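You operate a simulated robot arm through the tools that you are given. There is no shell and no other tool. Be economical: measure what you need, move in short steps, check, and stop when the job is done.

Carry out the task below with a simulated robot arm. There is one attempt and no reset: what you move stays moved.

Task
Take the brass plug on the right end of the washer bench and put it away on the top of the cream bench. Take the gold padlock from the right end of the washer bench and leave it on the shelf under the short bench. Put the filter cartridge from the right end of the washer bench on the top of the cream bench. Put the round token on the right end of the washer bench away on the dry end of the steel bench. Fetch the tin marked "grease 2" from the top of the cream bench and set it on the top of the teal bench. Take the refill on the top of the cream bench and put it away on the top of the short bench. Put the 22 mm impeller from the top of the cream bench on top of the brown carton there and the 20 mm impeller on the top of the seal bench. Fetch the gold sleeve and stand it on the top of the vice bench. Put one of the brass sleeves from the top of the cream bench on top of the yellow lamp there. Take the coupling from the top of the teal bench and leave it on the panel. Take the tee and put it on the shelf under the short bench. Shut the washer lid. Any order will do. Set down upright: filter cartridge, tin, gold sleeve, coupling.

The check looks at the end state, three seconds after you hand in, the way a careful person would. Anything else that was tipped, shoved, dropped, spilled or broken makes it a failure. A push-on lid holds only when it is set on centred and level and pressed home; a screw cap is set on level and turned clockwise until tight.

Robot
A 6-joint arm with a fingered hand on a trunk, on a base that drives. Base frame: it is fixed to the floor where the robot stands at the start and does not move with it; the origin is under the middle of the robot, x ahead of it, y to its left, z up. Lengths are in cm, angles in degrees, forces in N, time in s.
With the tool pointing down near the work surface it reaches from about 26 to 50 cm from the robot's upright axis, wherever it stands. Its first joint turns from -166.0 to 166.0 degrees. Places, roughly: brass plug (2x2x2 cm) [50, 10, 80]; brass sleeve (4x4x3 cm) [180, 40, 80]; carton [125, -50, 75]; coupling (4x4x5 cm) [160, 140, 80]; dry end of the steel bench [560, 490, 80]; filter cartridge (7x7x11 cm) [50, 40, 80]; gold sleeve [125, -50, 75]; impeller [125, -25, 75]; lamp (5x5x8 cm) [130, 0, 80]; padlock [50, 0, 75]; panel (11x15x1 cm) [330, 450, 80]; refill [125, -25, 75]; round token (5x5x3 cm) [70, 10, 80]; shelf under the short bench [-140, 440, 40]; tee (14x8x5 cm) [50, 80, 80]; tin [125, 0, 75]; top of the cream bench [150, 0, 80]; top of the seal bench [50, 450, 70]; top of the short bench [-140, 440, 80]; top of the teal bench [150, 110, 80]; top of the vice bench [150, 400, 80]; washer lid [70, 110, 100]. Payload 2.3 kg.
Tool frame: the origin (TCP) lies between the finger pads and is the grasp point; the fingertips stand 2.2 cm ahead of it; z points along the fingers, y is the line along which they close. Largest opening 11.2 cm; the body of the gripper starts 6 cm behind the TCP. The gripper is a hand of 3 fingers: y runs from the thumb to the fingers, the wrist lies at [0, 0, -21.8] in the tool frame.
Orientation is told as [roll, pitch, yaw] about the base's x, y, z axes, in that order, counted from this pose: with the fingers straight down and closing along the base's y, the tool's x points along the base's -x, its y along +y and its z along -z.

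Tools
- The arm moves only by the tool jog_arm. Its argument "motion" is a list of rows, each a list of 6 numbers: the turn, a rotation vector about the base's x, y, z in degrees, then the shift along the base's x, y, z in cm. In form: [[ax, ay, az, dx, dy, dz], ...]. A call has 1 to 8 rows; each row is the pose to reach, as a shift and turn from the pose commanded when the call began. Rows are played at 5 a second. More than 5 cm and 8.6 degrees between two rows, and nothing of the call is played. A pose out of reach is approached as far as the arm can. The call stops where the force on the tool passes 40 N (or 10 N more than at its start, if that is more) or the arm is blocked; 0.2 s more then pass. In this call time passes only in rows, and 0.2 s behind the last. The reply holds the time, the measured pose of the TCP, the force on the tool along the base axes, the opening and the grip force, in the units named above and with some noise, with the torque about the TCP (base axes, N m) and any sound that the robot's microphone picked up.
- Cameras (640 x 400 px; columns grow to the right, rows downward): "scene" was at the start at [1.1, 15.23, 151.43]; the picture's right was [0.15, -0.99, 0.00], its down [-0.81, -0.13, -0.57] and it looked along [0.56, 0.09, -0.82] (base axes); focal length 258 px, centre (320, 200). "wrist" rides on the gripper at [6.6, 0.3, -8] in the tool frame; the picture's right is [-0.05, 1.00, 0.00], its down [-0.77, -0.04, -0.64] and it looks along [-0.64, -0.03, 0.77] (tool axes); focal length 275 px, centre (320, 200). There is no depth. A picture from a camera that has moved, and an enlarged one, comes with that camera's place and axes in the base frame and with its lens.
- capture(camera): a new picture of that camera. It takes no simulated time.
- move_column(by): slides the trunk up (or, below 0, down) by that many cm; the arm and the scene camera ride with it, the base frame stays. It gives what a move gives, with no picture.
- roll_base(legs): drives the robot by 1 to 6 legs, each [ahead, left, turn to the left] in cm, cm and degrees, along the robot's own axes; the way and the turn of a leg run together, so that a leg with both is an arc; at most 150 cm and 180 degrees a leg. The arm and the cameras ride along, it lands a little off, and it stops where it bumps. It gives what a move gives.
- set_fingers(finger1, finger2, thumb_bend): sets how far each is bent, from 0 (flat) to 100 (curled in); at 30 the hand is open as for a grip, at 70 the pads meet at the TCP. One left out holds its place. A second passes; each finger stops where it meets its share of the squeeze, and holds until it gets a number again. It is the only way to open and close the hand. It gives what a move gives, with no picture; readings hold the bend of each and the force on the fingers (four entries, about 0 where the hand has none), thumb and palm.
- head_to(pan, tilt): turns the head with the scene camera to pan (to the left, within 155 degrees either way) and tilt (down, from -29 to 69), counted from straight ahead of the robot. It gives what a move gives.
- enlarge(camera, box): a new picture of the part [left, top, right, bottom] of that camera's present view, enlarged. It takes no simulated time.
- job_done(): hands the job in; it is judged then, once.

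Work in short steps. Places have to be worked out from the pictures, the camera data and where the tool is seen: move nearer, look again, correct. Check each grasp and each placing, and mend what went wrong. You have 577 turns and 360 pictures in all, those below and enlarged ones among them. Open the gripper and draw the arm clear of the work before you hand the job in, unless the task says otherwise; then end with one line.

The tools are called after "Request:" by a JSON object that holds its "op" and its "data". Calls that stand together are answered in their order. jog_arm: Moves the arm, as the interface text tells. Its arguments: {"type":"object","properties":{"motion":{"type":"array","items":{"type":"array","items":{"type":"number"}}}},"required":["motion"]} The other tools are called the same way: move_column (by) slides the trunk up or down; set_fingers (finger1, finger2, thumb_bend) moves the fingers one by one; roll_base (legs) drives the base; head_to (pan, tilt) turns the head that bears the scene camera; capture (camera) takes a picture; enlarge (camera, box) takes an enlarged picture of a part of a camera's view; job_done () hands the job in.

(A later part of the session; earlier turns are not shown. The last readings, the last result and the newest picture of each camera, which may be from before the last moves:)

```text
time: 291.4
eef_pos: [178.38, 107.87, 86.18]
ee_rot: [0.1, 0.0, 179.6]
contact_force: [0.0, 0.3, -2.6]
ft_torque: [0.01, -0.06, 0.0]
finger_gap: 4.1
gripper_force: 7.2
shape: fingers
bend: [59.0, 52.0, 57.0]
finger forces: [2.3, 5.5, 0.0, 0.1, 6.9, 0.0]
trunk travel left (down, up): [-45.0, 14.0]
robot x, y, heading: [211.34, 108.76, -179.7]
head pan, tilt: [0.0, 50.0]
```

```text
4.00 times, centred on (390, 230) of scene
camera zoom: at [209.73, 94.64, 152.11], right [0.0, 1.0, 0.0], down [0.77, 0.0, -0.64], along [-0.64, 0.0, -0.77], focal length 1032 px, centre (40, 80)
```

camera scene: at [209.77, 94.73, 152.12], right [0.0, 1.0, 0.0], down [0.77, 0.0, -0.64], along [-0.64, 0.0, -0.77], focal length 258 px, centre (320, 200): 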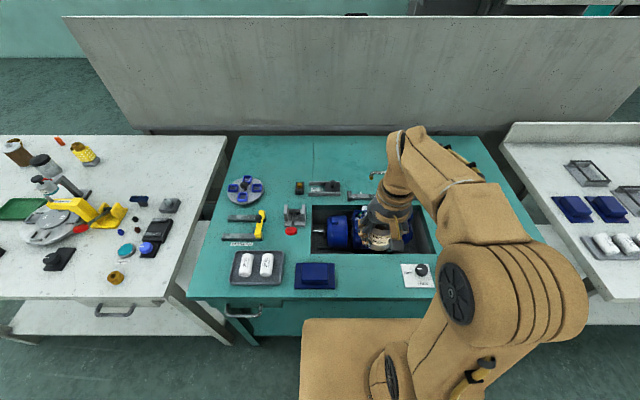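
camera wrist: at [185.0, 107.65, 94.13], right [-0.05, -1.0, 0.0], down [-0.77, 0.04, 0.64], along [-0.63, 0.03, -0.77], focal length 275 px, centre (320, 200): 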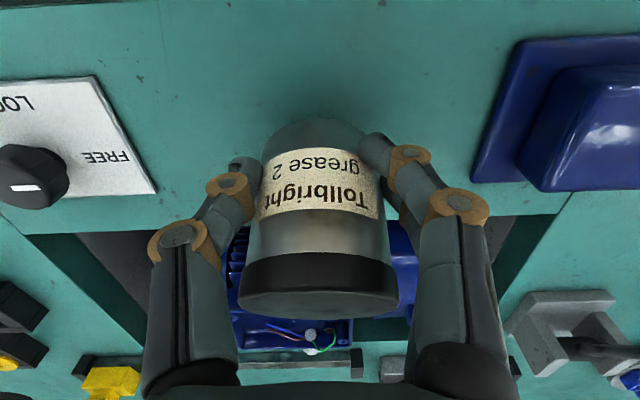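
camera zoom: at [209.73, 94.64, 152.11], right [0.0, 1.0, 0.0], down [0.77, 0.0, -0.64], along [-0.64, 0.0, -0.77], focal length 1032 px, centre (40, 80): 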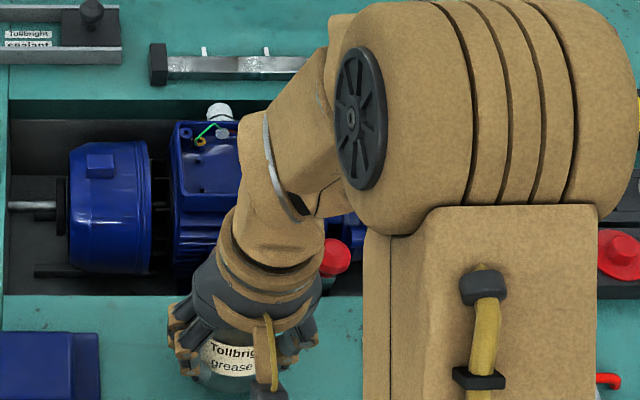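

Tin has swung ~25° (top away from me). I tilt the hand back by 25° to level it, slightly raised, and look.

Request:
{"op": "jog_arm", "data": {"motion": [[0, 8, 0, 0, 0, 1], [0, 16, 0, 0, 0, 1.5], [0, 24, 0, 0, 0, 1.5]]}}

Request:
{"op": "capture", "data": {"camera": "scene"}}

Request:
{"op": "capture", "data": {"camera": "wrist"}}

```text
time: 292.2
eef_pos: [178.3, 107.92, 87.54]
ee_rot: [0.2, -23.9, 179.5]
contact_force: [-0.6, 0.4, -1.0]
ft_torque: [0.02, -0.02, 0.01]
finger_gap: 4.0
gripper_force: 8.0
shape: fingers
bend: [59.0, 52.0, 57.0]
finger forces: [2.3, 5.5, 0.0, 0.1, 7.2, 0.0]
trunk travel left (down, up): [-45.0, 14.0]
robot x, y, heading: [211.41, 108.7, -179.9]
head pan, tilt: [0.0, 50.0]
```

```text
231 pictures are left
camera scene: at [209.77, 94.64, 152.11], right [0.0, 1.0, 0.0], down [0.77, 0.0, -0.64], along [-0.64, 0.0, -0.77], focal length 258 px, centre (320, 200)
```

scene: 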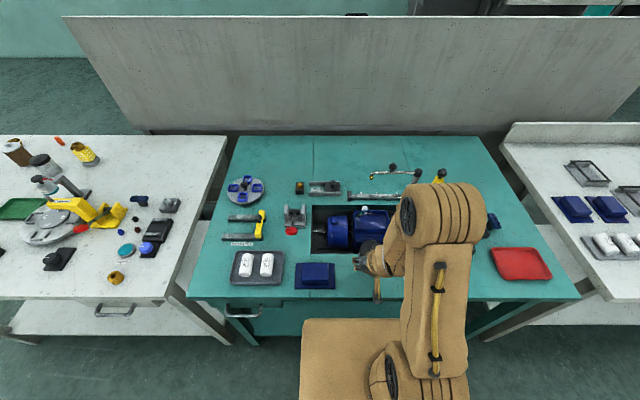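

```text
230 pictures are left
camera wrist: at [187.65, 107.64, 92.14], right [-0.05, -1.0, 0.02], down [-0.45, 0.04, 0.89], along [-0.89, 0.03, -0.45], focal length 275 px, centre (320, 200)
```

wrist: 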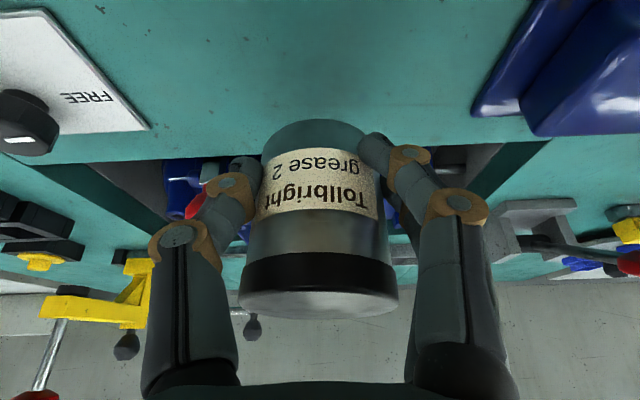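

The tin now appears level. I lower it to contact.

Request:
{"op": "jog_arm", "data": {"motion": [[0, 0, 0, 0, 0, -1.5], [0, 0, 0, 0, 0, -2.5], [0, 0, 0, 0, 0, -3], [0, 0, 0, 0, 0, -3.4]]}}

```text
time: 293.2
eef_pos: [178.37, 108.0, 83.98]
ee_rot: [0.3, -24.0, 179.6]
contact_force: [-0.1, 0.1, -1.5]
ft_torque: [0.01, -0.02, -0.01]
finger_gap: 4.0
gripper_force: 6.9
shape: fingers
bend: [59.0, 52.0, 57.0]
finger forces: [2.3, 5.4, 0.0, 0.0, 7.1, 0.0]
trunk travel left (down, up): [-45.0, 14.0]
robot x, y, heading: [211.56, 108.56, -179.9]
head pan, tilt: [0.0, 50.0]
```

Request:
{"op": "jog_arm", "data": {"motion": [[0, 0, 0, 0, 0, -0.3], [0, 0, 0, 0, 0, -0.6], [0, 0, 0, 0, 0, -0.9], [0, 0, 0, 0, 0, -1.2]]}}

Request:
{"op": "capture", "data": {"camera": "wrist"}}

```text
time: 294.2
eef_pos: [178.51, 107.88, 83.05]
ee_rot: [0.2, -24.1, 179.5]
contact_force: [5.3, 0.3, 10.5]
ft_torque: [-0.01, 0.04, -0.01]
finger_gap: 3.53
gripper_force: 8.1
shape: fingers
bend: [61.0, 53.0, 58.0]
finger forces: [1.2, 7.2, 0.1, 0.0, 8.3, 0.1]
trunk travel left (down, up): [-45.0, 14.0]
robot x, y, heading: [211.56, 108.78, -179.9]
head pan, tilt: [0.0, 50.0]
```

```text
229 pictures are left
camera wrist: at [187.82, 107.69, 87.49], right [-0.05, -1.0, 0.02], down [-0.44, 0.04, 0.9], along [-0.89, 0.03, -0.45], focal length 275 px, centre (320, 200)
```

wrist: 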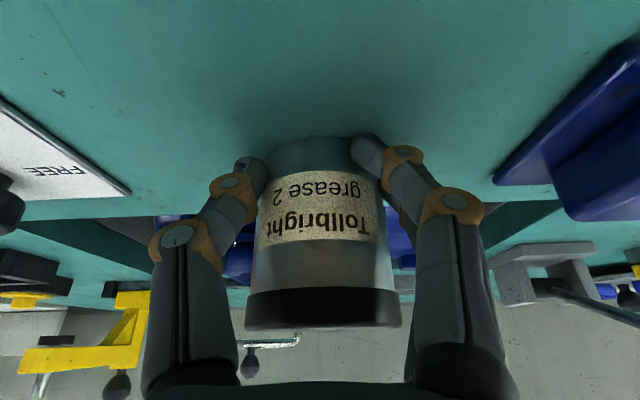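

Seated on the bench and level (lid seen edge-on at camera height). Open the fingers.

Request:
{"op": "set_fingers", "data": {"finger1": 42, "finger2": 42, "thumb_bend": 42}}

Request:
{"op": "capture", "data": {"camera": "wrist"}}

```text
time: 295.2
eef_pos: [178.39, 108.14, 82.93]
ee_rot: [0.3, -24.2, 179.6]
contact_force: [-3.9, 7.2, 20.2]
ft_torque: [-0.46, 0.08, -0.1]
finger_gap: 6.09
gripper_force: 10.4
shape: fingers
bend: [56.0, 42.0, 42.0]
finger forces: [20.9, 0.1, 0.0, 0.0, 0.1, 0.0]
trunk travel left (down, up): [-45.0, 14.0]
robot x, y, heading: [211.27, 108.72, -179.9]
head pan, tilt: [0.0, 50.0]
```

```text
228 pictures are left
camera wrist: at [187.71, 107.8, 87.5], right [-0.05, -1.0, 0.02], down [-0.44, 0.04, 0.9], along [-0.9, 0.03, -0.44], focal length 275 px, centre (320, 200)
```

wrist: 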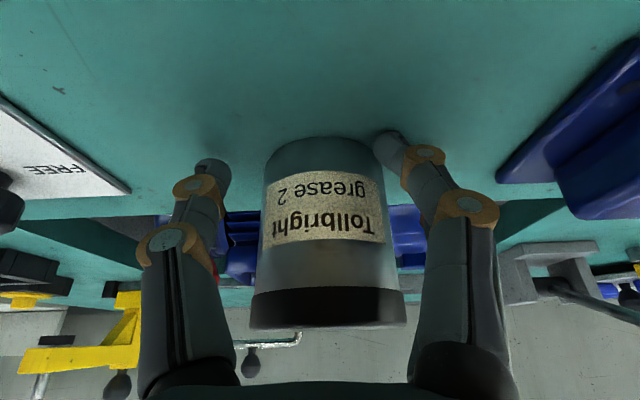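

Finger 1's tip is jammed on the bench; I raise slightly and finish opening.

Request:
{"op": "jog_arm", "data": {"motion": [[0, 0, 0, 0, 0, 0.5], [0, 0, 0, 0, 0, 1]]}}

Request:
{"op": "set_fingers", "data": {"finger1": 32, "finger2": 32, "thumb_bend": 32}}

Request:
{"op": "capture", "data": {"camera": "wrist"}}

```text
time: 295.8
eef_pos: [178.4, 108.09, 83.86]
ee_rot: [0.2, -23.9, 179.5]
contact_force: [0.0, 0.0, 0.6]
ft_torque: [0.02, -0.03, -0.01]
finger_gap: 7.74
gripper_force: 0.1
shape: fingers
bend: [42.0, 42.0, 42.0]
finger forces: [0.0, 0.1, 0.0, 0.0, 0.1, 0.1]
trunk travel left (down, up): [-45.0, 14.0]
robot x, y, heading: [211.58, 108.84, -179.8]
head pan, tilt: [0.0, 50.0]
```

```text
time: 296.8
eef_pos: [178.38, 108.06, 83.84]
ee_rot: [0.2, -24.0, 179.5]
contact_force: [0.5, -0.3, -0.1]
ft_torque: [0.0, -0.02, 0.01]
finger_gap: 10.56
gripper_force: 0.1
shape: fingers
bend: [32.0, 32.0, 32.0]
finger forces: [0.0, 0.1, 0.0, 0.0, 0.1, 0.0]
trunk travel left (down, up): [-45.0, 14.0]
robot x, y, heading: [211.64, 108.46, -180.0]
head pan, tilt: [0.0, 50.0]
```

```text
227 pictures are left
camera wrist: at [187.73, 107.79, 88.43], right [-0.05, -1.0, 0.02], down [-0.45, 0.04, 0.89], along [-0.89, 0.03, -0.45], focal length 275 px, centre (320, 200)
```

wrist: 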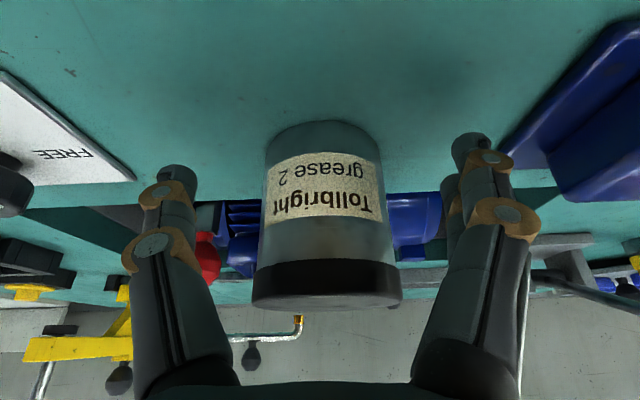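

Tin stands upright on the teal bench. Retract along the tool axis, then straighten the hand.

Request:
{"op": "jog_arm", "data": {"motion": [[0, 0, 0, 1.8, 0, 4], [0, 0, 0, 3.6, 0, 8], [0, 0, 0, 5, 0, 12], [0, -8, 0, 6, 0, 16], [0, -16, 0, 6, 0, 19], [0, -24, 0, 6, 0, 22]]}}

Request:
{"op": "capture", "data": {"camera": "scene"}}

```text
time: 298.2
eef_pos: [184.3, 107.82, 105.74]
ee_rot: [0.0, -0.1, 179.7]
contact_force: [0.5, -0.1, -0.6]
ft_torque: [-0.02, 0.02, -0.01]
finger_gap: 10.57
gripper_force: 0.0
shape: fingers
bend: [32.0, 32.0, 32.0]
finger forces: [0.0, 0.1, 0.0, 0.0, 0.1, 0.1]
out of reach, approached as far as the arm can: row 1, 2, 3
trunk travel left (down, up): [-45.0, 14.0]
robot x, y, heading: [211.49, 108.74, -180.1]
head pan, tilt: [0.0, 50.0]
```

```text
226 pictures are left
camera scene: at [209.85, 94.65, 152.11], right [0.0, 1.0, 0.0], down [0.77, 0.0, -0.64], along [-0.64, 0.0, -0.77], focal length 258 px, centre (320, 200)
```

scene: 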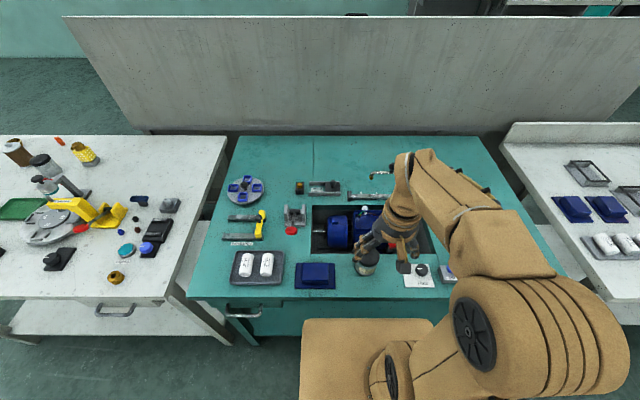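

Tin is standing. Next the brass plug: drive round to the washer bench's right end, at about (52, -28) heading 0.

Request:
{"op": "roll_base", "data": {"legs": [[-17, 0, 0], [0, 110, 0], [0, 100, 0], [150, 0, 0], [25, 0, 0], [0, 0, 180]]}}

```text
time: 325.7
eef_pos: [73.78, -97.62, 105.69]
ee_rot: [0.1, 0.1, -3.6]
contact_force: [-0.4, 0.4, 1.0]
ft_torque: [0.02, 0.01, 0.01]
finger_gap: 10.6
gripper_force: 0.0
shape: fingers
bend: [32.0, 32.0, 32.0]
finger forces: [0.0, 0.0, 0.0, 0.0, 0.0, 0.0]
trunk travel left (down, up): [-45.0, 14.0]
robot x, y, heading: [46.74, -97.25, -3.4]
head pan, tilt: [0.0, 50.0]
```

Request:
{"op": "roll_base", "data": {"legs": [[6, 69, 3.4]]}}

Request:
{"op": "head_to", "data": {"pan": 60, "tilt": 55}}

Request:
{"op": "capture", "data": {"camera": "scene"}}

```text
time: 329.4
eef_pos: [82.37, -29.38, 105.76]
ee_rot: [0.0, -0.1, -1.6]
contact_force: [0.0, 0.0, -1.2]
ft_torque: [-0.01, -0.01, -0.03]
finger_gap: 10.6
gripper_force: 0.0
shape: fingers
bend: [32.0, 32.0, 32.0]
finger forces: [0.1, 0.0, 0.0, 0.0, 0.1, 0.0]
trunk travel left (down, up): [-45.0, 14.0]
robot x, y, heading: [54.94, -30.12, -1.3]
head pan, tilt: [0.0, 50.0]
```

```text
time: 330.7
eef_pos: [82.36, -29.36, 105.77]
ee_rot: [0.2, 0.0, -1.6]
contact_force: [0.3, -0.7, -0.3]
ft_torque: [0.03, 0.0, 0.01]
finger_gap: 10.58
gripper_force: 0.1
shape: fingers
bend: [32.0, 32.0, 32.0]
finger forces: [0.1, 0.1, 0.0, 0.0, 0.0, 0.0]
trunk travel left (down, up): [-45.0, 14.0]
robot x, y, heading: [54.95, -29.7, -1.1]
head pan, tilt: [60.0, 55.0]
```

```text
225 pictures are left
camera scene: at [53.25, -9.4, 151.46], right [0.86, -0.52, 0.0], down [-0.42, -0.7, -0.57], along [0.3, 0.49, -0.82], focal length 258 px, centre (320, 200)
```

scene: 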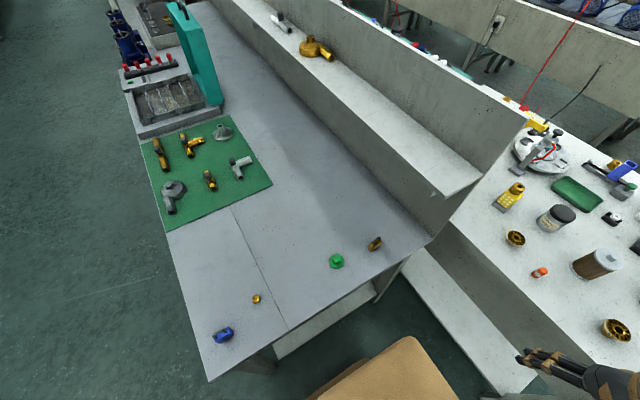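

Plug at (48.2, 14.4). I swing the arm round to the left over the bench in arcs.

Request:
{"op": "jog_arm", "data": {"motion": [[0, 0, 0, -1.4, 4.6, 0], [0, 0, 0, -2.9, 9.2, 0], [0, 0, 0, -4.9, 13.6, 0], [0, 0, 0, -7.4, 17.9, 0], [0, 0, 0, -10.4, 21.9, 0], [0, 0, 0, -13.9, 25.4, 0], [0, 0, 0, -17.9, 28.4, 0], [0, 0, 0, -22.4, 30.4, 0]]}}

Request:
{"op": "jog_arm", "data": {"motion": [[0, 0, 0, -4, 2, -2], [0, 0, 0, -7.5, 4.5, -4], [0, 0, 0, -10, 8, -6.5], [0, 0, 0, -11.5, 11, -9.5], [0, 0, 0, -11.8, 13.2, -13]]}}

Request:
{"op": "capture", "data": {"camera": "wrist"}}

```text
time: 332.5
eef_pos: [59.57, 0.5, 105.58]
ee_rot: [0.0, -0.2, -1.6]
contact_force: [0.3, -0.5, -0.2]
ft_torque: [-0.01, -0.02, 0.0]
finger_gap: 10.58
gripper_force: 0.1
shape: fingers
bend: [32.0, 32.0, 32.0]
finger forces: [0.0, 0.1, 0.1, 0.1, 0.1, 0.0]
trunk travel left (down, up): [-45.0, 14.0]
robot x, y, heading: [55.38, -30.0, -1.0]
head pan, tilt: [60.0, 55.0]
```

```text
time: 333.7
eef_pos: [47.96, 12.16, 92.53]
ee_rot: [0.0, 0.0, -1.6]
contact_force: [0.8, 0.7, 0.1]
ft_torque: [0.02, 0.01, 0.0]
finger_gap: 10.6
gripper_force: 0.0
shape: fingers
bend: [32.0, 32.0, 32.0]
finger forces: [0.1, 0.0, 0.0, 0.1, 0.1, 0.0]
out of reach, approached as far as the arm can: row 5
trunk travel left (down, up): [-45.0, 14.0]
robot x, y, heading: [55.13, -29.68, -1.0]
head pan, tilt: [60.0, 55.0]
```

```text
224 pictures are left
camera wrist: at [41.31, 12.7, 100.42], right [0.07, 1.0, 0.0], down [0.77, -0.06, 0.64], along [0.63, -0.05, -0.77], focal length 275 px, centre (320, 200)
```

wrist: 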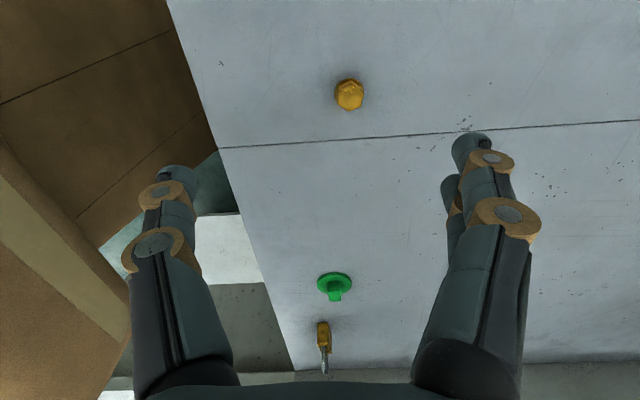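

Plug at (47.9, 14.2). I narrow the fingers and descend.

Request:
{"op": "set_fingers", "data": {"finger1": 50, "finger2": 50, "thumb_bend": 50}}

Request:
{"op": "jog_arm", "data": {"motion": [[0, 0, 0, 0, 1, -3.5], [0, 0, 0, 0, 2, -6.5], [0, 0, 0, 0, 2, -9]]}}

Request:
{"op": "capture", "data": {"camera": "wrist"}}

```text
time: 334.7
eef_pos: [47.94, 12.28, 92.56]
ee_rot: [0.2, 0.0, -1.6]
contact_force: [-0.4, 0.0, -0.4]
ft_torque: [0.03, 0.01, 0.0]
finger_gap: 5.56
gripper_force: 0.0
shape: fingers
bend: [50.0, 50.0, 50.0]
finger forces: [0.1, 0.0, 0.0, 0.0, 0.1, 0.1]
trunk travel left (down, up): [-45.0, 14.0]
robot x, y, heading: [55.05, -29.54, -1.0]
head pan, tilt: [60.0, 55.0]
```

```text
time: 335.5
eef_pos: [48.53, 12.46, 83.94]
ee_rot: [0.0, 0.0, -1.6]
contact_force: [-0.2, 0.0, 0.0]
ft_torque: [0.02, 0.05, -0.01]
finger_gap: 5.57
gripper_force: 0.1
shape: fingers
bend: [50.0, 50.0, 50.0]
finger forces: [0.1, 0.0, 0.0, 0.0, 0.0, 0.0]
out of reach, approached as far as the arm can: row 1, 2, 3
trunk travel left (down, up): [-45.0, 14.0]
robot x, y, heading: [55.04, -29.84, -1.1]
head pan, tilt: [60.0, 55.0]
```

```text
223 pictures are left
camera wrist: at [41.84, 13.04, 91.88], right [0.08, 1.0, 0.0], down [0.77, -0.06, 0.64], along [0.63, -0.05, -0.77], focal length 275 px, centre (320, 200)
```

wrist: 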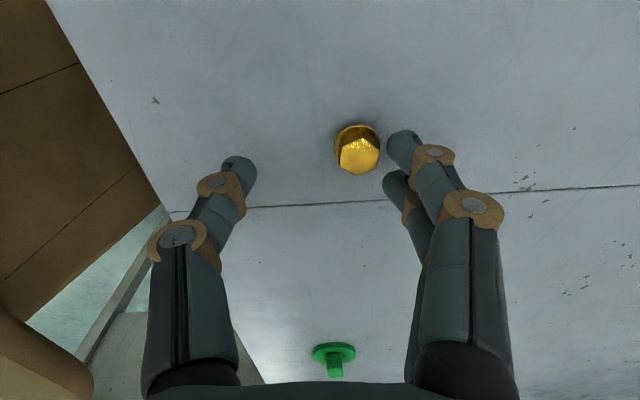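

Reach limit here; I raise a little and shift the base left 2 cm.

Request:
{"op": "jog_arm", "data": {"motion": [[0, 0, 0, -0.4, 0, 2.5]]}}

Request:
{"op": "roll_base", "data": {"legs": [[0, 2.5, 0]]}}

Request:
{"op": "capture", "data": {"camera": "wrist"}}

```text
time: 335.9
eef_pos: [47.96, 12.3, 86.51]
ee_rot: [0.1, 0.0, -1.6]
contact_force: [0.1, -0.1, -0.4]
ft_torque: [0.01, -0.02, -0.04]
finger_gap: 5.59
gripper_force: 0.1
shape: fingers
bend: [50.0, 50.0, 50.0]
finger forces: [0.0, 0.1, 0.0, 0.0, 0.0, 0.1]
trunk travel left (down, up): [-45.0, 14.0]
robot x, y, heading: [55.2, -29.53, -1.1]
head pan, tilt: [60.0, 55.0]
```

```text
time: 336.8
eef_pos: [48.13, 14.88, 86.46]
ee_rot: [0.0, -0.1, -1.5]
contact_force: [-0.8, 0.1, -0.3]
ft_torque: [-0.03, -0.02, 0.0]
finger_gap: 5.55
gripper_force: 0.0
shape: fingers
bend: [50.0, 50.0, 50.0]
finger forces: [0.0, 0.0, 0.1, 0.0, 0.1, 0.0]
trunk travel left (down, up): [-45.0, 14.0]
robot x, y, heading: [55.04, -27.38, -1.2]
head pan, tilt: [60.0, 55.0]
```

```text
222 pictures are left
camera wrist: at [41.53, 15.49, 94.42], right [0.07, 1.0, 0.0], down [0.77, -0.06, 0.64], along [0.63, -0.05, -0.77], focal length 275 px, centre (320, 200)
```

wrist: 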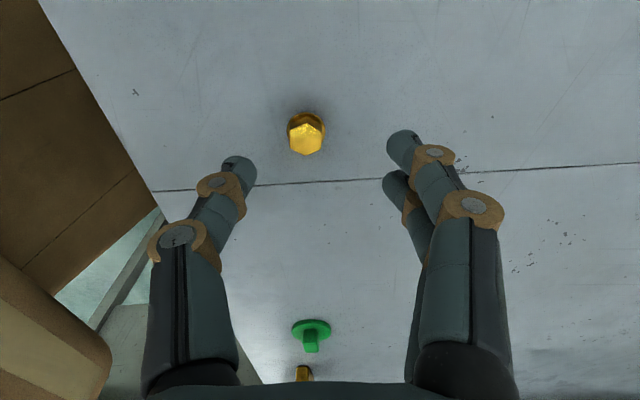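

Plug at (48.0, 14.2); align, lower to 83.1 and pinch.

Request:
{"op": "jog_arm", "data": {"motion": [[0, 0, 0, -0.1, -0.65, -1.7], [0, 0, 0, -0.1, -0.65, -3.4]]}}

Request:
{"op": "set_fingers", "data": {"finger1": 72, "finger2": 72, "thumb_bend": 72}}

Request:
{"op": "capture", "data": {"camera": "wrist"}}

```text
time: 337.4
eef_pos: [48.11, 14.36, 83.33]
ee_rot: [0.1, 0.1, -1.6]
contact_force: [0.4, -0.4, -0.2]
ft_torque: [0.01, 0.01, -0.04]
finger_gap: 5.54
gripper_force: 0.0
shape: fingers
bend: [50.0, 50.0, 50.0]
finger forces: [0.1, 0.0, 0.0, 0.0, 0.1, 0.0]
trunk travel left (down, up): [-45.0, 14.0]
robot x, y, heading: [55.15, -27.17, -0.9]
head pan, tilt: [60.0, 55.0]
```

```text
time: 338.4
eef_pos: [48.11, 14.38, 83.4]
ee_rot: [0.1, -0.1, -1.6]
contact_force: [0.2, -0.1, -1.0]
ft_torque: [0.01, 0.02, -0.02]
finger_gap: 1.26
gripper_force: 7.4
shape: fingers
bend: [69.0, 70.0, 67.0]
finger forces: [4.5, 3.1, 0.0, 0.0, 7.7, 0.0]
trunk travel left (down, up): [-45.0, 14.0]
robot x, y, heading: [55.7, -27.27, -1.2]
head pan, tilt: [60.0, 55.0]
```

```text
221 pictures are left
camera wrist: at [41.51, 14.86, 91.34], right [0.07, 1.0, 0.0], down [0.77, -0.06, 0.64], along [0.63, -0.05, -0.77], focal length 275 px, centre (320, 200)
```

wrist: 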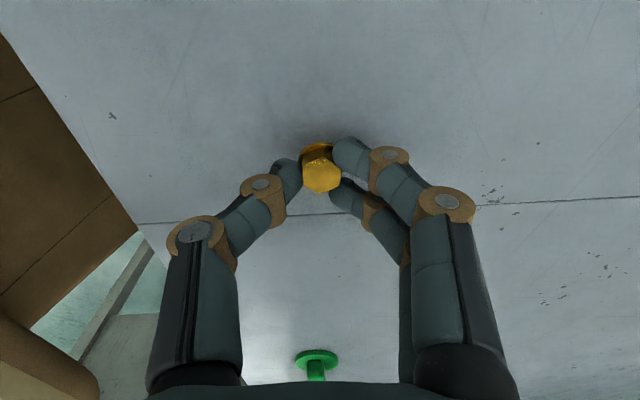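

Pinched. Lift and swing back to the front.

Request:
{"op": "jog_arm", "data": {"motion": [[0, 0, 0, 0, -0.5, 4], [0, 0, 0, 0.5, -1.5, 8.5], [0, 0, 0, 1, -3, 13], [0, 0, 0, 3, -5, 17], [0, 0, 0, 6, -7.5, 19.5], [0, 0, 0, 9.5, -10, 21.5], [0, 0, 0, 13.5, -12.5, 22]]}}

Request:
{"op": "jog_arm", "data": {"motion": [[0, 0, 0, 4, -2.5, 0], [0, 0, 0, 8, -5, 0], [0, 0, 0, 11.5, -8.3, 0], [0, 0, 0, 14.5, -12, 0], [0, 0, 0, 17, -16, 0], [0, 0, 0, 19, -20.3, 0], [0, 0, 0, 20.5, -24.8, 0], [0, 0, 0, 21, -29, 0]]}}

Request:
{"op": "capture", "data": {"camera": "wrist"}}

```text
time: 339.9
eef_pos: [61.47, 2.05, 105.06]
ee_rot: [0.1, 0.0, -1.6]
contact_force: [0.6, 0.0, -1.2]
ft_torque: [0.02, -0.01, 0.03]
finger_gap: 1.23
gripper_force: 7.5
shape: fingers
bend: [69.0, 70.0, 67.0]
finger forces: [4.7, 3.4, 0.1, 0.1, 7.2, 0.0]
trunk travel left (down, up): [-45.0, 14.0]
robot x, y, heading: [55.43, -27.42, -1.1]
head pan, tilt: [60.0, 55.0]
```

```text
time: 341.8
eef_pos: [82.39, -27.64, 105.26]
ee_rot: [0.2, 0.0, -1.6]
contact_force: [0.2, -0.4, -0.9]
ft_torque: [0.01, 0.01, -0.03]
finger_gap: 1.21
gripper_force: 7.6
shape: fingers
bend: [69.0, 70.0, 68.0]
finger forces: [4.7, 3.3, 0.0, 0.1, 7.1, 0.0]
trunk travel left (down, up): [-45.0, 14.0]
robot x, y, heading: [55.24, -27.14, -1.1]
head pan, tilt: [60.0, 55.0]
```

```text
220 pictures are left
camera wrist: at [75.78, -27.14, 113.15], right [0.07, 1.0, 0.0], down [0.77, -0.06, 0.64], along [0.63, -0.05, -0.77], focal length 275 px, centre (320, 200)
```

wrist: 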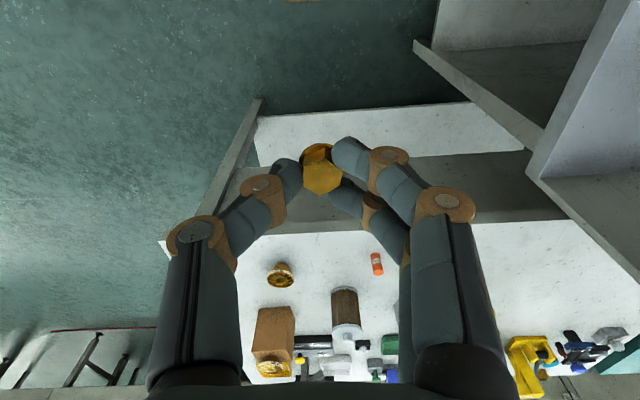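

Roll ahead 28 to bring the plug over the cream bench edge zone near (117, -29).

Request:
{"op": "roll_base", "data": {"legs": [[27, 0, 1.1]]}}

Request:
{"op": "jog_arm", "data": {"motion": [[0, 0, 0, 3, -0.5, -3.5], [0, 0, 0, 6.5, -1, -6.5], [0, 0, 0, 7, -1, -11], [0, 0, 0, 7, -1, -15.5], [0, 0, 0, 7, -1, -19.5]]}}

Request:
{"op": "capture", "data": {"camera": "wrist"}}

```text
time: 343.7
eef_pos: [109.47, -27.56, 105.08]
ee_rot: [0.1, 0.0, -0.8]
contact_force: [0.1, -0.4, -0.5]
ft_torque: [0.01, 0.04, 0.0]
finger_gap: 1.22
gripper_force: 7.0
shape: fingers
bend: [69.0, 70.0, 68.0]
finger forces: [4.6, 3.4, 0.0, 0.1, 7.2, 0.0]
trunk travel left (down, up): [-45.0, 14.0]
robot x, y, heading: [82.59, -27.64, -0.2]
head pan, tilt: [60.0, 55.0]
```

```text
time: 344.9
eef_pos: [116.83, -28.32, 85.81]
ee_rot: [-0.1, 0.0, -0.8]
contact_force: [-0.1, 0.4, 0.1]
ft_torque: [-0.03, 0.0, -0.03]
finger_gap: 1.21
gripper_force: 7.6
shape: fingers
bend: [69.0, 70.0, 68.0]
finger forces: [4.9, 3.6, 0.1, 0.0, 6.7, 0.0]
trunk travel left (down, up): [-45.0, 14.0]
robot x, y, heading: [82.33, -27.45, -0.3]
head pan, tilt: [60.0, 55.0]
```

```text
219 pictures are left
camera wrist: at [110.25, -27.81, 93.71], right [0.06, 1.0, 0.0], down [0.77, -0.05, 0.64], along [0.64, -0.04, -0.77], focal length 275 px, centre (320, 200)
```

wrist: 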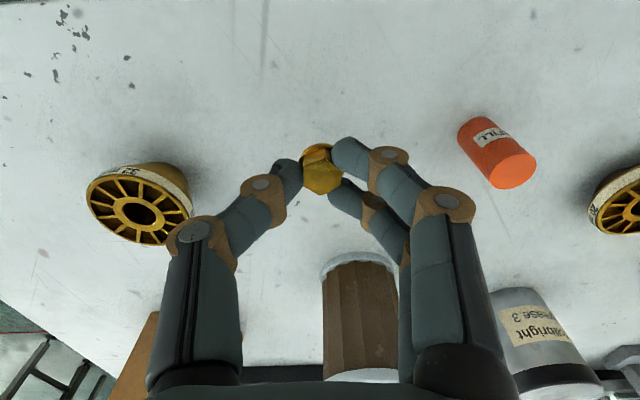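

Clear around. Lower to just above contact and release gently.

Request:
{"op": "jog_arm", "data": {"motion": [[0, 0, 0, 0, 0, -1.2], [0, 0, 0, 0, 0, -2], [0, 0, 0, 0, 0, -2.4], [0, 0, 0, 0, 0, -2.7]]}}

Request:
{"op": "set_fingers", "data": {"finger1": 58, "finger2": 58, "thumb_bend": 58}}

Request:
{"op": "jog_arm", "data": {"motion": [[0, 0, 0, 0, 0, 2], [0, 0, 0, 0, 0, 6.5], [0, 0, 0, 0, 0, 11], [0, 0, 0, -1, 0, 15.5], [0, 0, 0, -2, 0, 20]]}}

Request:
{"op": "capture", "data": {"camera": "wrist"}}

```text
time: 345.9
eef_pos: [116.63, -28.38, 83.12]
ee_rot: [0.1, -0.2, -0.7]
contact_force: [3.5, -0.7, 8.8]
ft_torque: [-0.02, -0.06, -0.01]
finger_gap: 1.16
gripper_force: 9.9
shape: fingers
bend: [70.0, 71.0, 68.0]
finger forces: [5.7, 6.0, 0.0, 0.0, 9.0, 0.1]
trunk travel left (down, up): [-45.0, 14.0]
robot x, y, heading: [82.68, -27.9, 0.2]
head pan, tilt: [60.0, 55.0]
```

```text
time: 346.9
eef_pos: [116.61, -28.42, 83.06]
ee_rot: [0.1, 0.0, -0.8]
contact_force: [-0.7, -0.4, -0.9]
ft_torque: [0.01, 0.02, 0.01]
finger_gap: 3.49
gripper_force: 0.0
shape: fingers
bend: [57.0, 57.0, 57.0]
finger forces: [0.0, 0.0, 0.0, 0.0, 0.0, 0.1]
trunk travel left (down, up): [-45.0, 14.0]
robot x, y, heading: [82.49, -27.44, 0.2]
head pan, tilt: [60.0, 55.0]
```

```text
time: 348.1
eef_pos: [114.64, -28.36, 103.04]
ee_rot: [0.2, 0.0, -0.8]
contact_force: [-0.4, -0.6, -0.8]
ft_torque: [-0.02, -0.01, 0.0]
finger_gap: 3.48
gripper_force: 0.0
shape: fingers
bend: [57.0, 57.0, 57.0]
finger forces: [0.0, 0.1, 0.0, 0.1, 0.0, 0.1]
trunk travel left (down, up): [-45.0, 14.0]
robot x, y, heading: [82.62, -27.65, -0.2]
head pan, tilt: [60.0, 55.0]
```

```text
218 pictures are left
camera wrist: at [108.04, -27.89, 111.01], right [0.06, 1.0, 0.0], down [0.77, -0.05, 0.64], along [0.64, -0.04, -0.77], focal length 275 px, centre (320, 200)
```

wrist: 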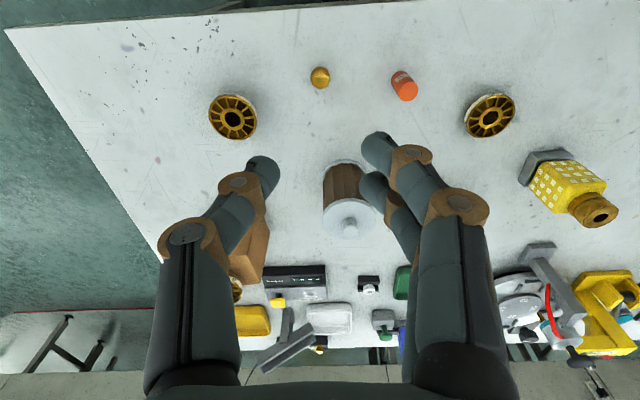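

Plug is on the cream bench. Now the refill beside it at about (117.6, -20): move above.

Request:
{"op": "jog_arm", "data": {"motion": [[0, 0, 0, 1, 3, -3], [0, 0, 0, 2, 6, -6], [0, 0, 0, 3, 8.4, -9]]}}

Request:
{"op": "capture", "data": {"camera": "wrist"}}

```text
time: 348.9
eef_pos: [118.02, -20.17, 93.95]
ee_rot: [0.0, 0.0, -0.8]
contact_force: [-0.2, 1.2, -0.2]
ft_torque: [-0.02, 0.01, 0.01]
finger_gap: 3.51
gripper_force: 0.1
shape: fingers
bend: [57.0, 57.0, 57.0]
finger forces: [0.1, 0.0, 0.0, 0.1, 0.0, 0.0]
trunk travel left (down, up): [-45.0, 14.0]
robot x, y, heading: [82.79, -27.55, -0.4]
head pan, tilt: [60.0, 55.0]
```

```text
217 pictures are left
camera wrist: at [111.3, -19.63, 101.89], right [0.06, 1.0, 0.0], down [0.77, -0.05, 0.64], along [0.63, -0.04, -0.77], focal length 275 px, centre (320, 200)
```

wrist: 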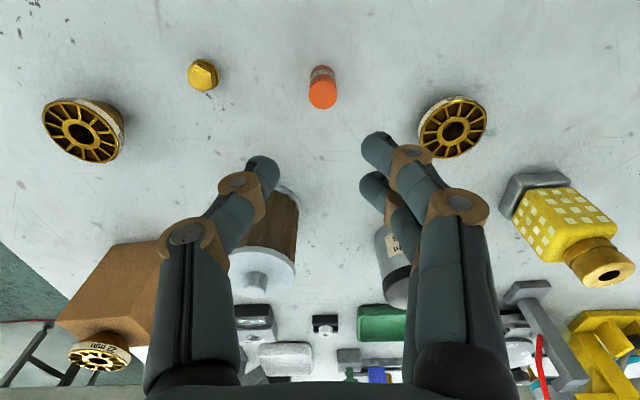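

Refill at (117.3, -19.9). Lower to 83.4 and pinch.

Request:
{"op": "jog_arm", "data": {"motion": [[0, 0, 0, -0.6, 0.2, -4], [0, 0, 0, -0.6, 0.2, -8]]}}

Request:
{"op": "capture", "data": {"camera": "wrist"}}

```text
time: 349.5
eef_pos: [117.01, -19.91, 85.79]
ee_rot: [0.1, 0.0, -0.7]
contact_force: [-0.5, -0.1, 1.3]
ft_torque: [0.02, 0.01, 0.04]
finger_gap: 3.47
gripper_force: 0.1
shape: fingers
bend: [57.0, 57.0, 57.0]
finger forces: [0.0, 0.1, 0.0, 0.1, 0.0, 0.1]
trunk travel left (down, up): [-45.0, 14.0]
robot x, y, heading: [82.87, -27.91, -0.1]
head pan, tilt: [60.0, 55.0]
```

```text
216 pictures are left
camera wrist: at [110.36, -19.35, 93.77], right [0.06, 1.0, 0.0], down [0.77, -0.05, 0.64], along [0.64, -0.04, -0.77], focal length 275 px, centre (320, 200)
```

wrist: 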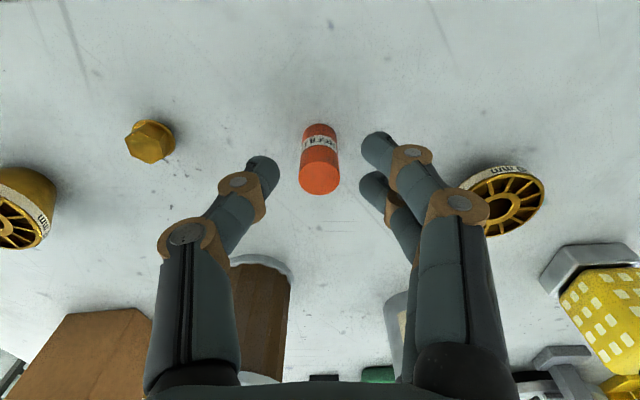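

Request:
{"op": "jog_arm", "data": {"motion": [[0, 0, 0, 0, 0, -1.2], [0, 0, 0, 0, 0, -2.1]]}}

Request:
{"op": "set_fingers", "data": {"finger1": 74, "finger2": 74, "thumb_bend": 74}}

Request:
{"op": "jog_arm", "data": {"motion": [[0, 0, 0, 0, 0, 2], [0, 0, 0, 0, 0, 6.5], [0, 0, 0, -1, -1, 11], [0, 0, 0, -3, -3, 15], [0, 0, 0, -5, -5, 19], [0, 0, 0, -8, -7, 22]]}}

Request:
{"op": "capture", "data": {"camera": "wrist"}}

```text
time: 350.1
eef_pos: [116.99, -19.9, 83.81]
ee_rot: [0.2, 0.0, -0.8]
contact_force: [-0.1, -0.6, -0.1]
ft_torque: [0.0, 0.0, -0.01]
finger_gap: 3.51
gripper_force: 0.1
shape: fingers
bend: [57.0, 57.0, 57.0]
finger forces: [0.0, 0.0, 0.0, 0.0, 0.0, 0.0]
trunk travel left (down, up): [-45.0, 14.0]
robot x, y, heading: [82.73, -27.22, -0.3]
head pan, tilt: [60.0, 55.0]
```

```text
time: 351.1
eef_pos: [117.01, -19.89, 83.79]
ee_rot: [0.2, -0.1, -0.7]
contact_force: [-0.1, 0.4, 0.4]
ft_torque: [0.01, -0.03, 0.03]
finger_gap: 0.27
gripper_force: 8.5
shape: fingers
bend: [73.0, 70.0, 69.0]
finger forces: [1.1, 7.9, 0.1, 0.0, 8.1, 0.0]
trunk travel left (down, up): [-45.0, 14.0]
robot x, y, heading: [82.49, -27.34, -0.4]
head pan, tilt: [60.0, 55.0]
```

```text
time: 352.5
eef_pos: [108.39, -27.28, 106.35]
ee_rot: [0.1, -0.1, -0.6]
contact_force: [-0.7, 0.0, -1.0]
ft_torque: [-0.01, -0.04, 0.0]
finger_gap: 0.14
gripper_force: 8.6
shape: fingers
bend: [74.0, 70.0, 69.0]
finger forces: [0.4, 7.8, 0.0, 0.0, 7.8, 0.0]
trunk travel left (down, up): [-45.0, 14.0]
robot x, y, heading: [82.46, -27.03, -0.1]
head pan, tilt: [60.0, 55.0]
```

```text
215 pictures are left
camera wrist: at [101.83, -26.86, 114.4], right [0.06, 1.0, 0.0], down [0.77, -0.05, 0.64], along [0.64, -0.04, -0.77], focal length 275 px, centre (320, 200)
```

wrist: 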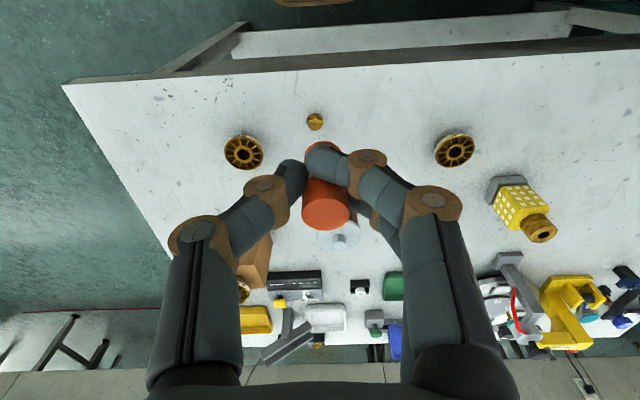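

Held. Now to the short bench: back out to the left aisle, turn left and drive up it.

Request:
{"op": "roll_base", "data": {"legs": [[-128, 0, 0], [0, 0, 90], [150, 0, 0], [130, 0, 0]]}}

Request:
{"op": "head_to", "data": {"pan": 30, "tilt": 25}}

Request:
{"op": "capture", "data": {"camera": "scene"}}

Request:
{"op": "head_to", "data": {"pan": -20, "tilt": 20}}

Request:
{"op": "capture", "data": {"camera": "scene"}}

```text
time: 375.9
eef_pos: [-37.67, 279.32, 106.53]
ee_rot: [0.1, -0.1, 89.1]
contact_force: [-0.1, -0.2, -0.2]
ft_torque: [0.02, 0.01, 0.03]
finger_gap: 0.16
gripper_force: 8.4
shape: fingers
bend: [74.0, 70.0, 69.0]
finger forces: [0.4, 7.9, 0.1, 0.0, 8.0, 0.0]
trunk travel left (down, up): [-45.0, 14.0]
robot x, y, heading: [-37.29, 253.2, 89.9]
head pan, tilt: [60.0, 55.0]
```

```text
time: 376.9
eef_pos: [-37.68, 279.44, 106.42]
ee_rot: [0.2, 0.0, 89.2]
contact_force: [-0.6, 0.3, 0.7]
ft_torque: [-0.01, 0.0, -0.03]
finger_gap: 0.17
gripper_force: 8.1
shape: fingers
bend: [74.0, 70.0, 69.0]
finger forces: [0.5, 7.9, 0.0, 0.0, 7.9, 0.0]
trunk travel left (down, up): [-45.0, 14.0]
robot x, y, heading: [-37.4, 253.38, 89.7]
head pan, tilt: [30.0, 25.0]
```

```text
214 pictures are left
camera scene: at [-56.12, 255.43, 155.85], right [0.87, 0.5, 0.0], down [0.21, -0.37, -0.91], along [-0.45, 0.79, -0.42], focal length 258 px, centre (320, 200)
```

scene: 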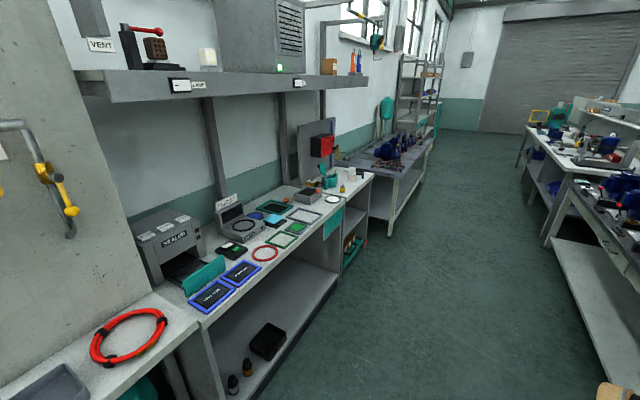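

```text
time: 378.1
eef_pos: [-37.71, 279.37, 106.43]
ee_rot: [0.2, -0.1, 89.1]
contact_force: [0.6, 0.5, -0.1]
ft_torque: [0.01, -0.02, -0.01]
finger_gap: 0.15
gripper_force: 7.9
shape: fingers
bend: [74.0, 70.0, 69.0]
finger forces: [0.5, 8.0, 0.0, 0.0, 8.0, 0.0]
trunk travel left (down, up): [-45.0, 14.0]
robot x, y, heading: [-37.47, 253.1, 89.6]
head pan, tilt: [-20.0, 20.0]
```

```text
213 pictures are left
camera scene: at [-48.32, 256.17, 156.67], right [0.94, -0.35, 0.0], down [-0.12, -0.32, -0.94], along [0.33, 0.88, -0.34], focal length 258 px, centre (320, 200)
```

scene: 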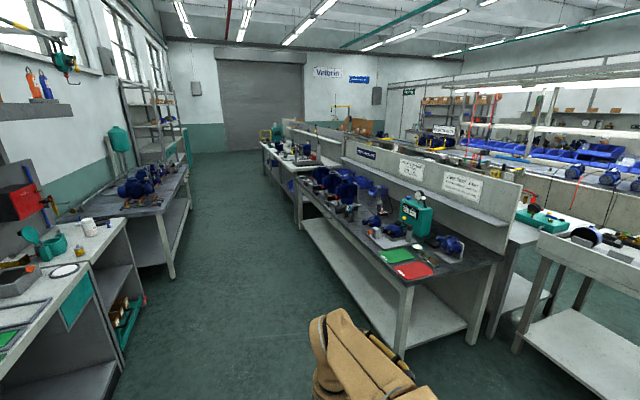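

The short bench is on the left wall ahead. Drive up to y≈415 and face it.

Request:
{"op": "roll_base", "data": {"legs": [[150, 15, 0], [10, 0, 0], [0, 0, 90]]}}

Request:
{"op": "head_to", "data": {"pan": -10, "tilt": 40}}

Request:
{"op": "capture", "data": {"camera": "scene"}}

```text
refused: leg 1 is longer than a leg can be; nothing moved
```

```text
time: 378.9
eef_pos: [-37.71, 279.34, 106.39]
ee_rot: [0.2, 0.0, 89.1]
contact_force: [0.1, 0.6, -0.7]
ft_torque: [0.01, 0.02, -0.02]
finger_gap: 0.15
gripper_force: 8.2
shape: fingers
bend: [74.0, 70.0, 69.0]
finger forces: [0.5, 7.9, 0.0, 0.1, 7.9, 0.0]
trunk travel left (down, up): [-45.0, 14.0]
robot x, y, heading: [-37.21, 253.49, 89.6]
head pan, tilt: [-10.0, 40.0]
```

```text
212 pictures are left
camera scene: at [-50.02, 255.8, 153.54], right [0.98, -0.18, 0.0], down [-0.12, -0.63, -0.77], along [0.14, 0.75, -0.64], focal length 258 px, centre (320, 200)
```

scene: 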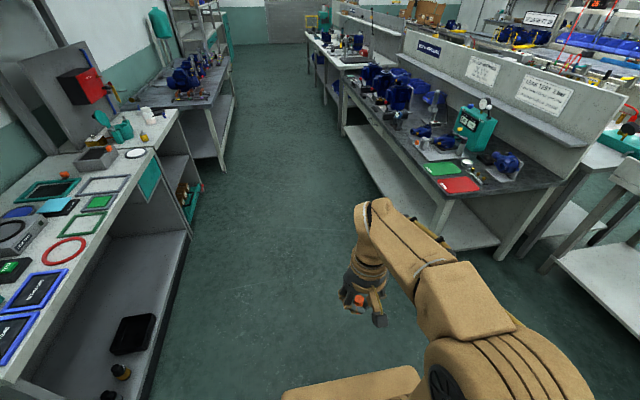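

Short bench spans y≈403–469 with its front at x≈-121. Drive to y≈437 and turn to it.

Request:
{"op": "roll_base", "data": {"legs": [[140, 15, 0], [42, 5, 0], [0, 0, 90]]}}

Request:
{"op": "head_to", "data": {"pan": 0, "tilt": 40}}

Request:
{"op": "capture", "data": {"camera": "scene"}}

```text
time: 391.9
eef_pos: [-81.37, 431.22, 106.35]
ee_rot: [0.1, 0.0, -179.2]
contact_force: [0.0, -0.6, -0.7]
ft_torque: [-0.03, -0.01, -0.05]
finger_gap: 0.1
gripper_force: 7.7
shape: fingers
bend: [74.0, 70.0, 69.0]
finger forces: [0.3, 7.7, 0.1, 0.1, 7.8, 0.1]
trunk travel left (down, up): [-45.0, 14.0]
robot x, y, heading: [-55.44, 432.13, -178.8]
head pan, tilt: [-10.0, 40.0]
```

```text
time: 392.6
eef_pos: [-81.43, 431.33, 106.42]
ee_rot: [0.1, 0.1, -179.3]
contact_force: [-0.3, -0.3, -0.4]
ft_torque: [0.01, 0.01, 0.01]
finger_gap: 0.16
gripper_force: 7.8
shape: fingers
bend: [74.0, 70.0, 69.0]
finger forces: [0.2, 7.6, 0.1, 0.1, 7.8, 0.0]
trunk travel left (down, up): [-45.0, 14.0]
robot x, y, heading: [-55.44, 432.54, -178.4]
head pan, tilt: [0.0, 40.0]
```

```text
211 pictures are left
camera scene: at [-57.53, 418.23, 153.53], right [-0.02, 1.0, 0.0], down [0.64, 0.01, -0.77], along [-0.77, -0.02, -0.64], focal length 258 px, centre (320, 200)
```

scene: 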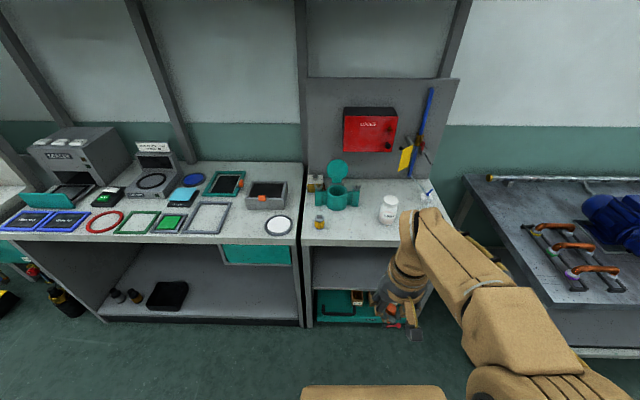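

Free spot on the short bench front at about (-126.5, 433), between the small bottle and the white jar. Roll in and check with the wrist camera.

Request:
{"op": "roll_base", "data": {"legs": [[34, 0, -1.2]]}}

Request:
{"op": "capture", "data": {"camera": "wrist"}}

Request:
{"op": "enlarge", "data": {"camera": "scene", "box": [280, 180, 480, 380]}}

```text
time: 394.9
eef_pos: [-115.9, 430.74, 106.42]
ee_rot: [0.1, 0.0, -179.5]
contact_force: [-1.0, -0.4, -0.5]
ft_torque: [0.0, 0.0, -0.01]
finger_gap: 0.11
gripper_force: 7.6
shape: fingers
bend: [74.0, 70.0, 69.0]
finger forces: [0.3, 7.6, 0.1, 0.0, 7.9, 0.2]
trunk travel left (down, up): [-45.0, 14.0]
robot x, y, heading: [-89.6, 431.8, -179.1]
head pan, tilt: [0.0, 40.0]
```

```text
210 pictures are left
camera wrist: at [-109.23, 430.56, 114.33], right [-0.04, -1.0, 0.0], down [-0.77, 0.03, 0.64], along [-0.64, 0.02, -0.77], focal length 275 px, centre (320, 200)
```

wrist: 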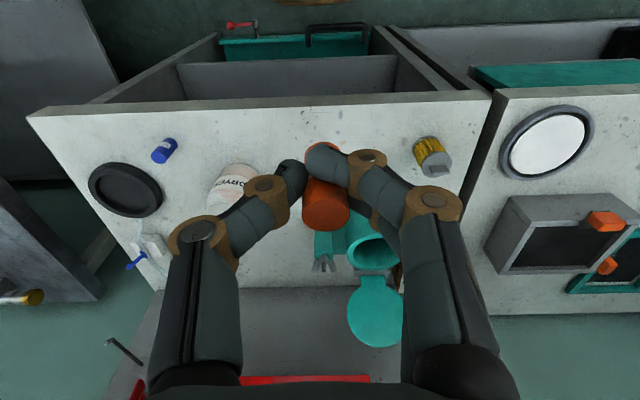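

```text
2.00 times, centred on (380, 280) of scene
camera zoom: at [-92.08, 417.52, 153.53], right [-0.02, 1.0, 0.0], down [0.64, 0.01, -0.77], along [-0.77, -0.01, -0.64], focal length 516 px, centre (200, 40)
```

zoom: 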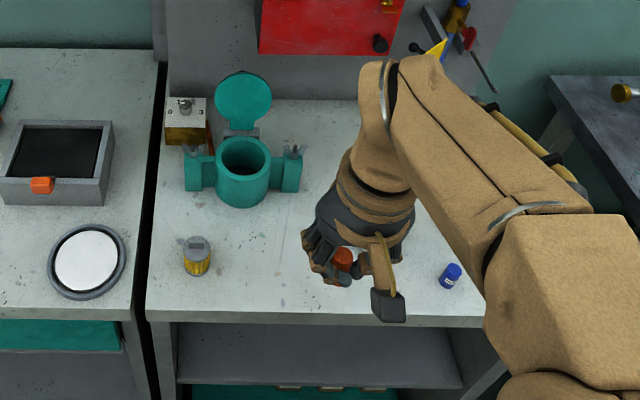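

Free area confirmed; lower the refill at (-125.8, 431).

Request:
{"op": "jog_arm", "data": {"motion": [[0, 0, 0, -3, 0, -4], [0, 0, 0, -6, 0.2, -8], [0, 0, 0, -9, 0.3, -12], [0, 0, 0, -9.9, 0.3, -16.5], [0, 0, 0, -9.9, 0.3, -20.5]]}}

Request:
{"op": "jog_arm", "data": {"motion": [[0, 0, 0, 0, 0, -0.6], [0, 0, 0, 0, 0, -1.2], [0, 0, 0, 0, 0, -1.6], [0, 0, 0, 0, 0, -1.9]]}}

Request:
{"op": "capture", "data": {"camera": "wrist"}}

```text
time: 396.1
eef_pos: [-125.6, 430.95, 85.78]
ee_rot: [0.1, 0.1, -179.5]
contact_force: [-0.6, 0.1, -0.2]
ft_torque: [-0.02, 0.0, -0.03]
finger_gap: 0.1
gripper_force: 7.2
shape: fingers
bend: [74.0, 70.0, 69.0]
finger forces: [0.0, 7.6, 0.1, 0.1, 7.6, 0.1]
trunk travel left (down, up): [-45.0, 14.0]
robot x, y, heading: [-90.06, 431.82, -178.9]
head pan, tilt: [0.0, 40.0]
```

```text
time: 397.1
eef_pos: [-125.71, 431.02, 84.05]
ee_rot: [0.2, 0.0, -179.4]
contact_force: [-0.4, -0.3, 0.4]
ft_torque: [0.0, -0.03, 0.03]
finger_gap: 0.12
gripper_force: 8.2
shape: fingers
bend: [74.0, 70.0, 69.0]
finger forces: [0.0, 7.6, 0.1, 0.0, 7.6, 0.0]
trunk travel left (down, up): [-45.0, 14.0]
robot x, y, heading: [-89.78, 431.85, -179.0]
head pan, tilt: [0.0, 40.0]
```

```text
208 pictures are left
camera wrist: at [-119.12, 430.91, 92.01], right [-0.04, -1.0, 0.0], down [-0.77, 0.03, 0.64], along [-0.64, 0.02, -0.77], focal length 275 px, centre (320, 200)
```

wrist: 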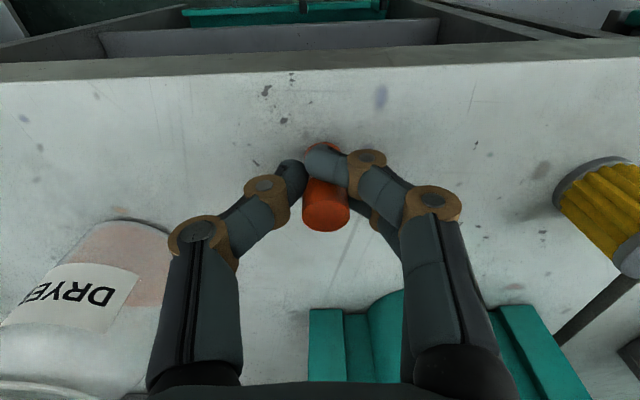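

Near contact. A bit more until touch.

Request:
{"op": "jog_arm", "data": {"motion": [[0, 0, 0, 0, 0, -0.2], [0, 0, 0, 0, 0, -0.4], [0, 0, 0, 0, 0, -0.6], [0, 0, 0, 0, 0, -0.8]]}}

```text
time: 398.1
eef_pos: [-125.54, 431.05, 83.36]
ee_rot: [0.1, -0.1, -179.5]
contact_force: [1.7, 1.2, 14.5]
ft_torque: [-0.03, 0.09, 0.01]
finger_gap: 0.07
gripper_force: 11.5
shape: fingers
bend: [74.0, 72.0, 70.0]
finger forces: [0.5, 10.3, 0.0, 0.0, 11.5, 0.1]
trunk travel left (down, up): [-45.0, 14.0]
robot x, y, heading: [-89.79, 431.32, -178.8]
head pan, tilt: [0.0, 40.0]
```

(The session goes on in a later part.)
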